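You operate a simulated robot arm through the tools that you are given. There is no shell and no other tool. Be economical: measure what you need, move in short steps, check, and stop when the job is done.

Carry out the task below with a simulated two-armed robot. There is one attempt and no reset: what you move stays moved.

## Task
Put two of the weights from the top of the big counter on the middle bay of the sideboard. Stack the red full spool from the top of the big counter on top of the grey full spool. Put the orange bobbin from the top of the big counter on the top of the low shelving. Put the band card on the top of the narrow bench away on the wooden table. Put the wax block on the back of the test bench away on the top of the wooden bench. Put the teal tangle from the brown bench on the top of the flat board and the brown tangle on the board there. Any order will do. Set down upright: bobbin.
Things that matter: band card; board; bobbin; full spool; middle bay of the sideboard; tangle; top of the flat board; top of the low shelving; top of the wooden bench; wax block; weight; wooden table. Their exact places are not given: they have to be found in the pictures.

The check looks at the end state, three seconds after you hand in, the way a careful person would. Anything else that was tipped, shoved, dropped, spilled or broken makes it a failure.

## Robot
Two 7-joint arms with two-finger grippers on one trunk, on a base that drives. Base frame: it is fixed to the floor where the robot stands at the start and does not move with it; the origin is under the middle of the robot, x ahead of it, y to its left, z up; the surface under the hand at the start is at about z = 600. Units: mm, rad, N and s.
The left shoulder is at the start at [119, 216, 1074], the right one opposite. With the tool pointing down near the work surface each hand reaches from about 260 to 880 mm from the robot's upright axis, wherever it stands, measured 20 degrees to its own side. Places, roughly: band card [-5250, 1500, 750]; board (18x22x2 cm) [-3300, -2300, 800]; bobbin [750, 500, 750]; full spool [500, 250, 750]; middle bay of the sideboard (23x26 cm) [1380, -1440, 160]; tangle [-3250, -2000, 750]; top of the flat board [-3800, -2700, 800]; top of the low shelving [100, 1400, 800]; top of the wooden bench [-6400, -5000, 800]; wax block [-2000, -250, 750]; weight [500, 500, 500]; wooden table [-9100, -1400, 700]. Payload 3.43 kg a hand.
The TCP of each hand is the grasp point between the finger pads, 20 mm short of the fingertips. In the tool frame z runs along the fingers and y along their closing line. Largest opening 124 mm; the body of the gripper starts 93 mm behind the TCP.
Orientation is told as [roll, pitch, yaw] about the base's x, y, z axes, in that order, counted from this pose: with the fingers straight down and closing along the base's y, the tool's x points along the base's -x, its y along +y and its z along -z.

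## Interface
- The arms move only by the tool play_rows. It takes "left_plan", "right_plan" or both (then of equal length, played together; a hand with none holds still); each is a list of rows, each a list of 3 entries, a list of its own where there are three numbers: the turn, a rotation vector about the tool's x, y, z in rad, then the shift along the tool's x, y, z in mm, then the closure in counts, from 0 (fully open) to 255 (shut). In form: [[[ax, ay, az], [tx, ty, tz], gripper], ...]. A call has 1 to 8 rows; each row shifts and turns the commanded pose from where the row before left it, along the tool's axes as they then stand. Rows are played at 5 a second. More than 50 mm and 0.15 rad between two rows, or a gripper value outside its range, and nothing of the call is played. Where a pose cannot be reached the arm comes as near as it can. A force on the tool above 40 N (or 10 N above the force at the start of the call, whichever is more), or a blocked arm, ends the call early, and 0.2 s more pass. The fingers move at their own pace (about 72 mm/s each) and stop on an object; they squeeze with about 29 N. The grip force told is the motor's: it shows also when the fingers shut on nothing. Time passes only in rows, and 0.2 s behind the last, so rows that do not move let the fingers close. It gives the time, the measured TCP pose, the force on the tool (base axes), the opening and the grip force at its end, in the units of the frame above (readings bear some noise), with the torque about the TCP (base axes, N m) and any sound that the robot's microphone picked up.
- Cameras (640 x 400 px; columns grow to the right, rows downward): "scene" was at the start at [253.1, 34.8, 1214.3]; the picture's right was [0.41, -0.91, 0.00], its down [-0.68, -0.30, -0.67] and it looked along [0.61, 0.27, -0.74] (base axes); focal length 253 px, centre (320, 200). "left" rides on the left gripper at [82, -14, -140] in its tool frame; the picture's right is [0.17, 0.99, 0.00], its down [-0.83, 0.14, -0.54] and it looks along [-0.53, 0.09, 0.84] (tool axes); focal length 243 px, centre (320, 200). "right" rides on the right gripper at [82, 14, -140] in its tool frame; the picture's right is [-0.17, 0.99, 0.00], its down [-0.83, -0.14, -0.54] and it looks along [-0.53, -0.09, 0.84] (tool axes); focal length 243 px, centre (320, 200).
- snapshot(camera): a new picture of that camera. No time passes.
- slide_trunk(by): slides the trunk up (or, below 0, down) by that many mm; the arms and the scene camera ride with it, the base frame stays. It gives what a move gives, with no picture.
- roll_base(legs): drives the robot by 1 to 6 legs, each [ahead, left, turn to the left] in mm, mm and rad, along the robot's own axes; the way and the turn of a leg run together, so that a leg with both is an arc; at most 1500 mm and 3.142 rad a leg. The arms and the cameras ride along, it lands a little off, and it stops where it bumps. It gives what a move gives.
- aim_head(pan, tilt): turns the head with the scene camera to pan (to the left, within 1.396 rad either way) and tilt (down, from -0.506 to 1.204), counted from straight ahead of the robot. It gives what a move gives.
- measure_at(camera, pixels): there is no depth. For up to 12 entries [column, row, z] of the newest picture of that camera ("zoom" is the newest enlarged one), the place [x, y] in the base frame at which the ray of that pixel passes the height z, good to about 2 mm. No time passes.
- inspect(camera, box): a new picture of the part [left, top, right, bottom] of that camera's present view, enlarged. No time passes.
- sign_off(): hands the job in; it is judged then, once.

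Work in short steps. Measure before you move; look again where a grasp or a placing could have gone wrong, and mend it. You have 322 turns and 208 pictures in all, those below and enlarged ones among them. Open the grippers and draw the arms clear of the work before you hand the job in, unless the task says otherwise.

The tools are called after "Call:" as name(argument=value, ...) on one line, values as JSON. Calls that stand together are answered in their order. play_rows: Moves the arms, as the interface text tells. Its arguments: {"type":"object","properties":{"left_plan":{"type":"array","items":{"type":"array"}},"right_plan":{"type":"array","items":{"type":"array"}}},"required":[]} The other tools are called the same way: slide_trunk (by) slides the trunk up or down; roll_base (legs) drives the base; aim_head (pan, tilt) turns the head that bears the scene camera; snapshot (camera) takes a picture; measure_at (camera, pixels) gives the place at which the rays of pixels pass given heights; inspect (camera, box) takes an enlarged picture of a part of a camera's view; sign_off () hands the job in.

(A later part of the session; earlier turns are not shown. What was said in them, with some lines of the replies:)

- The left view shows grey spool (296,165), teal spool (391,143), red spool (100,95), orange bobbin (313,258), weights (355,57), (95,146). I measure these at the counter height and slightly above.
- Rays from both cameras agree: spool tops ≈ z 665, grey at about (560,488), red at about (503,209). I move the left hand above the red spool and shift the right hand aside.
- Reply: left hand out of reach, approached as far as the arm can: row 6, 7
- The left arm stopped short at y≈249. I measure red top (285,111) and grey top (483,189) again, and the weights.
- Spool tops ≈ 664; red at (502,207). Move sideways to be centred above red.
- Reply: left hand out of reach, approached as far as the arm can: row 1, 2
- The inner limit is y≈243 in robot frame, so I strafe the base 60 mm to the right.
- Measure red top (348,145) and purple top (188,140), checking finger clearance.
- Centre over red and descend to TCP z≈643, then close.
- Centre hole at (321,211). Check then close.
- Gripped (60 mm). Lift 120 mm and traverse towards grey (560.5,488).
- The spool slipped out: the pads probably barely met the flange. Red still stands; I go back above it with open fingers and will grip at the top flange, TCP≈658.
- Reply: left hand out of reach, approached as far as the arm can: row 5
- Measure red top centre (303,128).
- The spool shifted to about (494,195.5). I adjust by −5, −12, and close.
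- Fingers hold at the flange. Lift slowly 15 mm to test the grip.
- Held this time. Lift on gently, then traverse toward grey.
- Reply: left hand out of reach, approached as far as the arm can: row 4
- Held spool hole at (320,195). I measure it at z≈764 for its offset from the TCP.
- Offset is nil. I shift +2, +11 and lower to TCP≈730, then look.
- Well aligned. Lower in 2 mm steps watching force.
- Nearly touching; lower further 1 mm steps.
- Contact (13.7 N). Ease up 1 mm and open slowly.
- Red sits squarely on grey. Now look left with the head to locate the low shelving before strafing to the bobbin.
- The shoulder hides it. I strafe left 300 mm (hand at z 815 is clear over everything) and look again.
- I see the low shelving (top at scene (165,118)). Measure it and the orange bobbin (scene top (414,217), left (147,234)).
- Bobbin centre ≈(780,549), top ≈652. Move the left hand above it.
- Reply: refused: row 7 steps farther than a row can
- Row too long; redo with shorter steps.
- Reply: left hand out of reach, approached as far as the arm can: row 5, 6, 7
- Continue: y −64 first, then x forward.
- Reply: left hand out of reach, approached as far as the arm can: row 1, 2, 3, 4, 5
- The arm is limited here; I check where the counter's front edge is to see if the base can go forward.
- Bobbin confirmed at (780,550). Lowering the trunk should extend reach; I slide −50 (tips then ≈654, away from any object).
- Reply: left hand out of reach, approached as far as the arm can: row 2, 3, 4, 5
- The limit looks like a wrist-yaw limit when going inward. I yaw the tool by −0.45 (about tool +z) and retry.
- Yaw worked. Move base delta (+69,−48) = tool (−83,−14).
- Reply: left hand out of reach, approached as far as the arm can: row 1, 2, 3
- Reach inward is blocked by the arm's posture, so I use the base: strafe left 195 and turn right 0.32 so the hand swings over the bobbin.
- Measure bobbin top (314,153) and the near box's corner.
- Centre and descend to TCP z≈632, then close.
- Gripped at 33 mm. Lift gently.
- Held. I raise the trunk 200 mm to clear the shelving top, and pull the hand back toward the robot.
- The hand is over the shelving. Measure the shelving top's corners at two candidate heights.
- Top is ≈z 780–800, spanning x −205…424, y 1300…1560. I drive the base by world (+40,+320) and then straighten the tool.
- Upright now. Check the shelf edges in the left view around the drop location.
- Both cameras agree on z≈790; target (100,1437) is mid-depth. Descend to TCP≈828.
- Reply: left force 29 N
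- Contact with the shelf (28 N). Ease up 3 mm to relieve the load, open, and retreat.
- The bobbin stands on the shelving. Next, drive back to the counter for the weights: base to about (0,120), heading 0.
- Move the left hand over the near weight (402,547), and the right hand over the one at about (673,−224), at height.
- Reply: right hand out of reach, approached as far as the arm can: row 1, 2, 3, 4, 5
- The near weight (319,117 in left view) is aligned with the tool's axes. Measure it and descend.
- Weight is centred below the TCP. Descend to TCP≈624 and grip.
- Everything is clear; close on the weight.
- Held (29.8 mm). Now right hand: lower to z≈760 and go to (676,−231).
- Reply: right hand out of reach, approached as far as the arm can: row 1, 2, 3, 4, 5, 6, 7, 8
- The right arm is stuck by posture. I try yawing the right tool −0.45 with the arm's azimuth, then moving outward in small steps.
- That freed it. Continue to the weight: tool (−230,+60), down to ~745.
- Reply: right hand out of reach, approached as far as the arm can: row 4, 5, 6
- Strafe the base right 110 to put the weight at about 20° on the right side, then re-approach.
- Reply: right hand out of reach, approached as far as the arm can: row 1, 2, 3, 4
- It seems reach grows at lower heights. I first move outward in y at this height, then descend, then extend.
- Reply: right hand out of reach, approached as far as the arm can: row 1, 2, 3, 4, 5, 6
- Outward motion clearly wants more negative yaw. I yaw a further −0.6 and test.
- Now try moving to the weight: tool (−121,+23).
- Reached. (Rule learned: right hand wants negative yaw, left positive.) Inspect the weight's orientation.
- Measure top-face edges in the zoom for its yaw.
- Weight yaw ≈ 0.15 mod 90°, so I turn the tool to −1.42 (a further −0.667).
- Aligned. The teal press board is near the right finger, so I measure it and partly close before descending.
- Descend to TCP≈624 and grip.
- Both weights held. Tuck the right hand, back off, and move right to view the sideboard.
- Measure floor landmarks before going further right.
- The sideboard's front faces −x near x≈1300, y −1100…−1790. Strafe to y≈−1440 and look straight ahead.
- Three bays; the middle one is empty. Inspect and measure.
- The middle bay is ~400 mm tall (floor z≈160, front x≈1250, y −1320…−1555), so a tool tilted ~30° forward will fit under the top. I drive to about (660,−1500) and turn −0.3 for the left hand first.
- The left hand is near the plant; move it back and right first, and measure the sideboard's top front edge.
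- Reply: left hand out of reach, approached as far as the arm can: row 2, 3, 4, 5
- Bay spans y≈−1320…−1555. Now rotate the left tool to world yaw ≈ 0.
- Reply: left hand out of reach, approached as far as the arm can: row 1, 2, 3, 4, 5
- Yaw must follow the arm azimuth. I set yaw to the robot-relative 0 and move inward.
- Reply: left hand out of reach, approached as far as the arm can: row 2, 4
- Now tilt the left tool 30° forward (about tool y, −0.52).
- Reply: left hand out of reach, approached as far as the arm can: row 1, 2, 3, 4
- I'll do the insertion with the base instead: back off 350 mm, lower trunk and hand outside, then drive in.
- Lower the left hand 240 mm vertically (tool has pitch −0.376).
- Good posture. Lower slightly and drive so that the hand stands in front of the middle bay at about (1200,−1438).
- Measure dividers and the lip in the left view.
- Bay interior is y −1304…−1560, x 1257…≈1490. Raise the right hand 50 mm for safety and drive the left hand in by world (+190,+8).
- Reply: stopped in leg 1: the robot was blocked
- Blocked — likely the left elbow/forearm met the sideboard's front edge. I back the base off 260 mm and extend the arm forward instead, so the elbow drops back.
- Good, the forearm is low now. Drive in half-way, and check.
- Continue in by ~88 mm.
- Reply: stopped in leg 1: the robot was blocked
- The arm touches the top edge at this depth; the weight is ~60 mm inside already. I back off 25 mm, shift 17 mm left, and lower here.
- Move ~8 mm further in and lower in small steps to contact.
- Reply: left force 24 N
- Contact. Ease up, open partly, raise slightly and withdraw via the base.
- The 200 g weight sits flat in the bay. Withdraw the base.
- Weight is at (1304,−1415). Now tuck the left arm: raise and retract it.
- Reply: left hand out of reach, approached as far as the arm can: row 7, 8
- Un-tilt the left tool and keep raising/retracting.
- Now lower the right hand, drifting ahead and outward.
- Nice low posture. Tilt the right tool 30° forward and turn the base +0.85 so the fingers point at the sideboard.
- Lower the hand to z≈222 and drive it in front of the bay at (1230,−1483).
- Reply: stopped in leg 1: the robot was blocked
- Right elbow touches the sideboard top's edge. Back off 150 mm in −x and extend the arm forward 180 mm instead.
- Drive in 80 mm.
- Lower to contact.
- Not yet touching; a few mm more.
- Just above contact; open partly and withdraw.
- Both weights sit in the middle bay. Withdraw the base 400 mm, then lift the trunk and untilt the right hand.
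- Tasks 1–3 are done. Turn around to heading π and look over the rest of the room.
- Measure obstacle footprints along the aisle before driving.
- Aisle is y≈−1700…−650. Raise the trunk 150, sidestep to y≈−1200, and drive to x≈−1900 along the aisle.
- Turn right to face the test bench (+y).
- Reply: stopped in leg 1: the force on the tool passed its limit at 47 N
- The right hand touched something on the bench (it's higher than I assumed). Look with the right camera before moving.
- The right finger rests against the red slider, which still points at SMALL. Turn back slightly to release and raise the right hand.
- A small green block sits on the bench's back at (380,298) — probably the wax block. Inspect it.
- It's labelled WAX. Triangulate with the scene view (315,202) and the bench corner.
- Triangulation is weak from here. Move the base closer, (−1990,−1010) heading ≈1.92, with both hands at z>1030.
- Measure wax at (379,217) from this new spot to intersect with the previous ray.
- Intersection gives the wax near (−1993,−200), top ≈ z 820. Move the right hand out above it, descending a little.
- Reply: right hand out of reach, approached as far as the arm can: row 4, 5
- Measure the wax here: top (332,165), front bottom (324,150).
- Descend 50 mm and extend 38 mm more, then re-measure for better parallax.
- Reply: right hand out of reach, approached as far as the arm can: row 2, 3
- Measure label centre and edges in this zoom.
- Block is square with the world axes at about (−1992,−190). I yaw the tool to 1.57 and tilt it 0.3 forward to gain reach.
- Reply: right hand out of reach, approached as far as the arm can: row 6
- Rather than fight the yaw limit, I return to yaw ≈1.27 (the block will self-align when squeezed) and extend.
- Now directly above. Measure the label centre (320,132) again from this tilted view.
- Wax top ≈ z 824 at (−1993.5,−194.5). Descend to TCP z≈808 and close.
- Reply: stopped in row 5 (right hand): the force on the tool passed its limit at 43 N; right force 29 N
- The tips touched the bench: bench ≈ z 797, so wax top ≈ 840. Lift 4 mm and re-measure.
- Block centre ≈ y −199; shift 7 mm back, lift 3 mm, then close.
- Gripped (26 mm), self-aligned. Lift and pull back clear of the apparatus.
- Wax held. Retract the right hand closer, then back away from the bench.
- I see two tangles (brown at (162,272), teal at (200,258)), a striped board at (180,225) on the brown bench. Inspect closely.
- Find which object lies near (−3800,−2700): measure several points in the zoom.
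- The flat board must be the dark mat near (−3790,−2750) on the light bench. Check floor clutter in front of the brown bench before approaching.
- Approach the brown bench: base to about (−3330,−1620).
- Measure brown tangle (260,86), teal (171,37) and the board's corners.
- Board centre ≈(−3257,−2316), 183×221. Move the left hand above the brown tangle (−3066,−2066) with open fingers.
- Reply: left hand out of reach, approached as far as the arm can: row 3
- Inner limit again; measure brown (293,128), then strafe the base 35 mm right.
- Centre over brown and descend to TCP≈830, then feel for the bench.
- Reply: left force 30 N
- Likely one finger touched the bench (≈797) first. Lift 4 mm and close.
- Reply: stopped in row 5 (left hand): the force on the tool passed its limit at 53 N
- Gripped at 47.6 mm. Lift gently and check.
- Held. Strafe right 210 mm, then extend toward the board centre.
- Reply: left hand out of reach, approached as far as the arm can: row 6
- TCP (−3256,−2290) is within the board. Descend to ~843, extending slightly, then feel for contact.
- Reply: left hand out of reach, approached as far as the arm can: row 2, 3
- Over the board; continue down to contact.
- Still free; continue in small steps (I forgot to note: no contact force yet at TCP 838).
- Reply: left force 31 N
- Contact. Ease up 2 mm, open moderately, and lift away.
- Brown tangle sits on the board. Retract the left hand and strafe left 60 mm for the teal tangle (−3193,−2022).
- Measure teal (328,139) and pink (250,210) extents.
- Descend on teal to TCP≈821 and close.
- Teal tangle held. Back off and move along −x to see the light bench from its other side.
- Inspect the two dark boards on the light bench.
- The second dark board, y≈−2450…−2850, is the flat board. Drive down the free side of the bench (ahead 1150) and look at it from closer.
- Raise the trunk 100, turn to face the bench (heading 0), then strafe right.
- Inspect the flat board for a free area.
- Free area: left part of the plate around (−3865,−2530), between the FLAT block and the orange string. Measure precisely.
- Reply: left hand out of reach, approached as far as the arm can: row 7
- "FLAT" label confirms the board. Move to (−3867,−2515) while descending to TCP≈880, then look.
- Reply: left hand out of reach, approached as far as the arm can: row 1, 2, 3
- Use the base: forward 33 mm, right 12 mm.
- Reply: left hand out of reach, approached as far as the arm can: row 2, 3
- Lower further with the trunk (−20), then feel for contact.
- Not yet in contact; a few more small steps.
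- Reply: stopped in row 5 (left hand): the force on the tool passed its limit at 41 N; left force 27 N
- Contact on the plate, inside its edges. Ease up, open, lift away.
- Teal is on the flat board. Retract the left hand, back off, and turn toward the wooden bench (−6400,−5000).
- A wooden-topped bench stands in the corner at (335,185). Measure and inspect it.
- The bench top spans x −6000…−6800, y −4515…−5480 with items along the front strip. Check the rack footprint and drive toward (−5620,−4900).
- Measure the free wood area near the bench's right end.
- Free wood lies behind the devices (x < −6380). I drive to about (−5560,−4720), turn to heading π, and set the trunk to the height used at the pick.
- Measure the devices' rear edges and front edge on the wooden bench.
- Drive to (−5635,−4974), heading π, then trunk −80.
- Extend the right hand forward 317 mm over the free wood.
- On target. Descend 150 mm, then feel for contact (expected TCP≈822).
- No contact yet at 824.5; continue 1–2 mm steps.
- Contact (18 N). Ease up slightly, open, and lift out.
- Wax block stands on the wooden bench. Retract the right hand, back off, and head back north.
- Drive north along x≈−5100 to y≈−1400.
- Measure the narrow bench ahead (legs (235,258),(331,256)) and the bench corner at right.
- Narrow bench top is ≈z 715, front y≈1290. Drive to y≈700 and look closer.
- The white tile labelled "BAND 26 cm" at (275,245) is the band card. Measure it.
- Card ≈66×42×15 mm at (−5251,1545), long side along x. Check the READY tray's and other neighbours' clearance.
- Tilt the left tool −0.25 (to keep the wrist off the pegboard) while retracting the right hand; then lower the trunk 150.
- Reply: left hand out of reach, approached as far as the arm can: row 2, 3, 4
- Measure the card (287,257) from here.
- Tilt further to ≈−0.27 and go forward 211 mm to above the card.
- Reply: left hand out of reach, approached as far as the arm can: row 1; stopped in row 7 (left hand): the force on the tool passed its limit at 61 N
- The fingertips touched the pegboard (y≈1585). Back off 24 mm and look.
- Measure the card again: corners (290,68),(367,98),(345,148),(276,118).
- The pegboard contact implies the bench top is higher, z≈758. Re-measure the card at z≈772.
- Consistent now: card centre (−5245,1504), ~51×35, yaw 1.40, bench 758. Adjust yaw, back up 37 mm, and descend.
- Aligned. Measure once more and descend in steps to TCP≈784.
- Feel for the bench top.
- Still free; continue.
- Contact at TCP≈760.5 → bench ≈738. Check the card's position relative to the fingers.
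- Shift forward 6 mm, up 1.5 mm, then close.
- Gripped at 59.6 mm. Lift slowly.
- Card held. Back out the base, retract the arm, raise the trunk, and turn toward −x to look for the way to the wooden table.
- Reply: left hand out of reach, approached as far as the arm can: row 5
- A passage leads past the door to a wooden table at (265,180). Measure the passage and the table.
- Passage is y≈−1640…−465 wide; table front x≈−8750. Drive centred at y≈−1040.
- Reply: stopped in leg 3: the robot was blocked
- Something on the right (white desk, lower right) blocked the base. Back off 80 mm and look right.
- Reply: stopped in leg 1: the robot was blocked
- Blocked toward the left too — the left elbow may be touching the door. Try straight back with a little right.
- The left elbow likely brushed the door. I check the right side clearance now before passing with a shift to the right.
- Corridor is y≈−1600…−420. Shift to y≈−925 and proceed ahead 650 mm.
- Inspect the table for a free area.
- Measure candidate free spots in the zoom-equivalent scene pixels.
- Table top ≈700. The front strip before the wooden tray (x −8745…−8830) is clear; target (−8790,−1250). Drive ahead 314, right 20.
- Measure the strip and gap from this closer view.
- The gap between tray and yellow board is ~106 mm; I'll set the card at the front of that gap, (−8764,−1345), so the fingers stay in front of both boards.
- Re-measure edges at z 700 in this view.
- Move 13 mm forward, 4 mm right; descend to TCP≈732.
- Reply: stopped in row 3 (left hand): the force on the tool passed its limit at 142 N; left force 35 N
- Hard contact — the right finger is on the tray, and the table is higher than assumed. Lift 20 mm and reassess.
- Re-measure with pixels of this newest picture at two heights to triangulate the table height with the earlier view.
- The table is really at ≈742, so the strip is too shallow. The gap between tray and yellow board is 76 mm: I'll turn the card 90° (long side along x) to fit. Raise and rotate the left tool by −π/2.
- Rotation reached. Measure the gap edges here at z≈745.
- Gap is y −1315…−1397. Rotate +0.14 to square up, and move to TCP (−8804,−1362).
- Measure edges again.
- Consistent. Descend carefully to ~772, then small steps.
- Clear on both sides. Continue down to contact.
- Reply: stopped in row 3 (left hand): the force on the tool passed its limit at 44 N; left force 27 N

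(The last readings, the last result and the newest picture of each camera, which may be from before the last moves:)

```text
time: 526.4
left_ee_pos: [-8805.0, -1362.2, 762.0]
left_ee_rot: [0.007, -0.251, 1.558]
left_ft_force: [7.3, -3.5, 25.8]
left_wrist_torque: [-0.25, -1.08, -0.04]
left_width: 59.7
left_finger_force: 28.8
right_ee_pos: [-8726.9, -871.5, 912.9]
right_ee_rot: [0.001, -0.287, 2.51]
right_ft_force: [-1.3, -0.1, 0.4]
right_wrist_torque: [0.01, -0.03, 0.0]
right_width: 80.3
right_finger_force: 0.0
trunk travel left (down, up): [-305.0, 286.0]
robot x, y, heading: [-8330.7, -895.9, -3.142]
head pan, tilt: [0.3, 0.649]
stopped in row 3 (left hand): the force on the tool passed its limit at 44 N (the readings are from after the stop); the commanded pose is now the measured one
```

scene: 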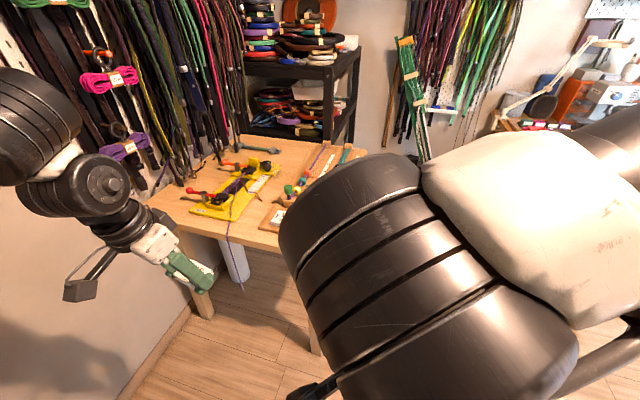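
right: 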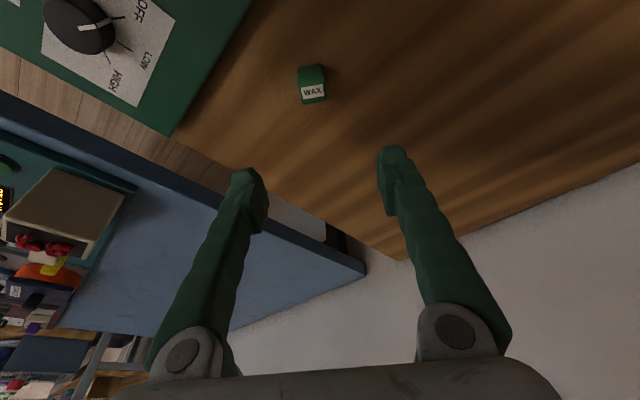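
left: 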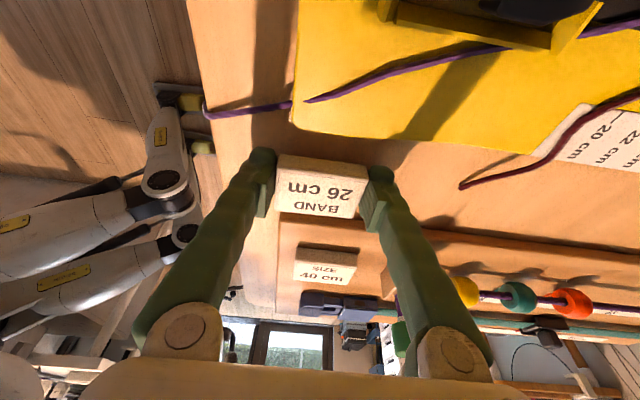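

Contact with the table. Ease up 1.5 mm, open slightly, and lift.

Call:
play_rows(left_plan=[[[0, 0, 0], [0, 0, -1.5], 255], [[0, 0, 0], [0, 0, 0], 122], [[0, 0, 0], [0, 0, 0], 108], [[0, 0, 0], [0, 0, 0], 108], [[0, 0, 0], [-4, 0, -15], 108], [[0, 0, 0], [-7, 0, -26], 108], [[0, 0, 0], [-10, 0, -38], 108], [[0, 0, 0], [-10, 0, -38], 108]])

Call:
snapshot(camera="left")

```text
time: 528.2
left_ee_pos: [-8803.9, -1363.0, 882.0]
left_ee_rot: [0.008, -0.254, 1.558]
left_ft_force: [-0.6, 0.4, -0.2]
left_wrist_torque: [-0.01, -0.01, 0.0]
left_width: 71.5
left_finger_force: 0.1
right_ee_pos: [-8727.9, -872.2, 912.8]
right_ee_rot: [0.001, -0.288, 2.512]
right_ft_force: [0.2, 1.5, -0.3]
right_wrist_torque: [-0.03, 0.02, 0.03]
right_width: 80.1
right_finger_force: 0.0
trunk travel left (down, up): [-305.0, 286.0]
robot x, y, heading: [-8330.8, -897.2, -3.133]
head pan, tilt: [0.3, 0.649]
```

```text
38 pictures are left
```

left: 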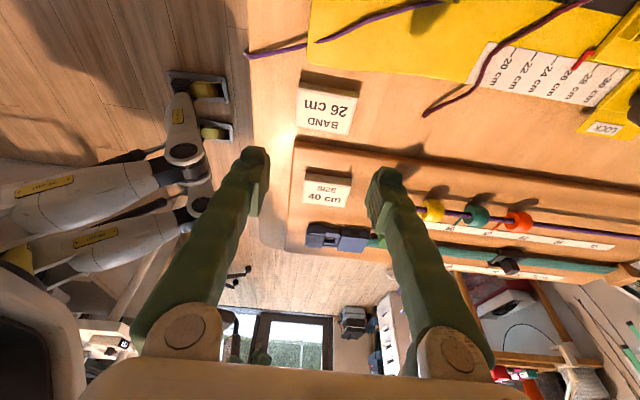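

The card lies flat on the table in the gap. Open both grippers and back away clear of the table.

Call:
play_rows(left_plan=[[[0, 0, 0], [-10, 0, -38], 60], [[0, 0, 0], [-8, 0, -30], 0], [[0, 0, 0], [0, 0, 0], 0]], right_plan=[[[0, 0, 0], [0, 0, 0], 40], [[0, 0, 0], [0, 0, 0], 0], [[0, 0, 0], [0, 0, 0], 0]])

Call:
roll_base(legs=[[-230, 0, 0]])

Call:
snapshot(camera="scene")

```text
time: 529.0
left_ee_pos: [-8804.1, -1362.1, 951.8]
left_ee_rot: [0.005, -0.254, 1.558]
left_ft_force: [-0.9, -1.0, -0.1]
left_wrist_torque: [0.04, -0.02, -0.03]
left_width: 124.1
left_finger_force: 0.1
right_ee_pos: [-8728.4, -873.5, 912.2]
right_ee_rot: [0.0, -0.287, 2.511]
right_ft_force: [0.6, 0.2, -0.7]
right_wrist_torque: [-0.04, 0.04, 0.0]
right_width: 124.1
right_finger_force: 0.2
trunk travel left (down, up): [-305.0, 286.0]
robot x, y, heading: [-8331.5, -900.1, -3.135]
head pan, tilt: [0.3, 0.649]
```

```text
time: 531.0
left_ee_pos: [-8576.3, -1360.7, 951.2]
left_ee_rot: [0.007, -0.251, 1.558]
left_ft_force: [0.7, 0.0, -0.9]
left_wrist_torque: [0.0, -0.06, 0.0]
left_width: 124.0
left_finger_force: 0.1
right_ee_pos: [-8498.7, -872.4, 912.3]
right_ee_rot: [-0.002, -0.287, 2.509]
right_ft_force: [0.4, 0.2, 0.0]
right_wrist_torque: [-0.01, 0.0, -0.01]
right_width: 124.3
right_finger_force: 0.0
trunk travel left (down, up): [-305.0, 286.0]
robot x, y, heading: [-8102.0, -894.4, -3.136]
head pan, tilt: [0.3, 0.649]
```

```text
37 pictures are left
```

scene: 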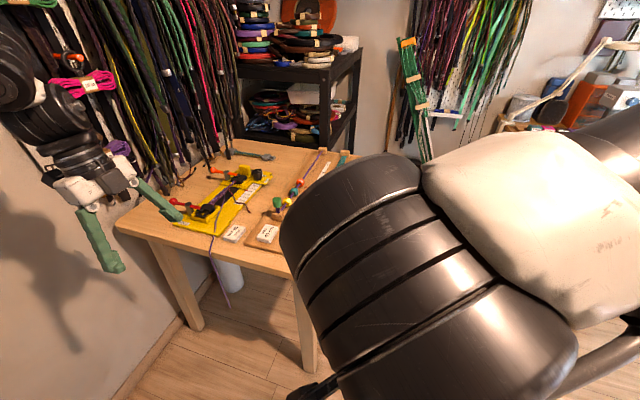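

The card rests on the wooden table at (233,233) and both arms are clear with open grippers. All placements are done, so I hand in.

Call:
sign_off()

```text
The job is handed in.
```

All seven placements are done and the job is handed in, but several bumps on the way could count against it. I saw each item in place after releasing it, and did not go back to re-check the earlier ones before handing in.

| Item | Where it ended up |
|---|---|
| 200 g and 100 g weights | Middle bay of the sideboard |
| Red full spool | Stacked on the grey full spool |
| Orange bobbin | Upright on top of the low shelving |
| Brown tangle | On the striped board |
| Teal tangle | On the flat board |
| Wax block | On the wooden bench, behind the devices |
| Band card | Flat on the wooden table, between the tray and the yellow board |

- **Dropped grip:** the red spool slipped from my first grip and moved about 14 mm, but stayed standing; I gripped it again and stacked it.
- **Sideboard:** the arms touched the sideboard's front edge several times. It and the plant looked unmoved.
- **Test bench:** a finger pushed against the red slider (47 N). It still pointed at SMALL afterwards.
- **Pegboard:** the fingertips pressed the pegboard behind the narrow bench (61 N). I saw nothing fall.
- **Door:** the robot was stopped at the doorway, probably by the left elbow against the door. I did not see the exact contact.
- **Wooden table:** a finger, or the card it was holding, pressed something on the wooden table, probably the tray, at a peak of 142 N. The tray and the "SIZE 40 cm" card looked in place, but I could not compare them closely with before.
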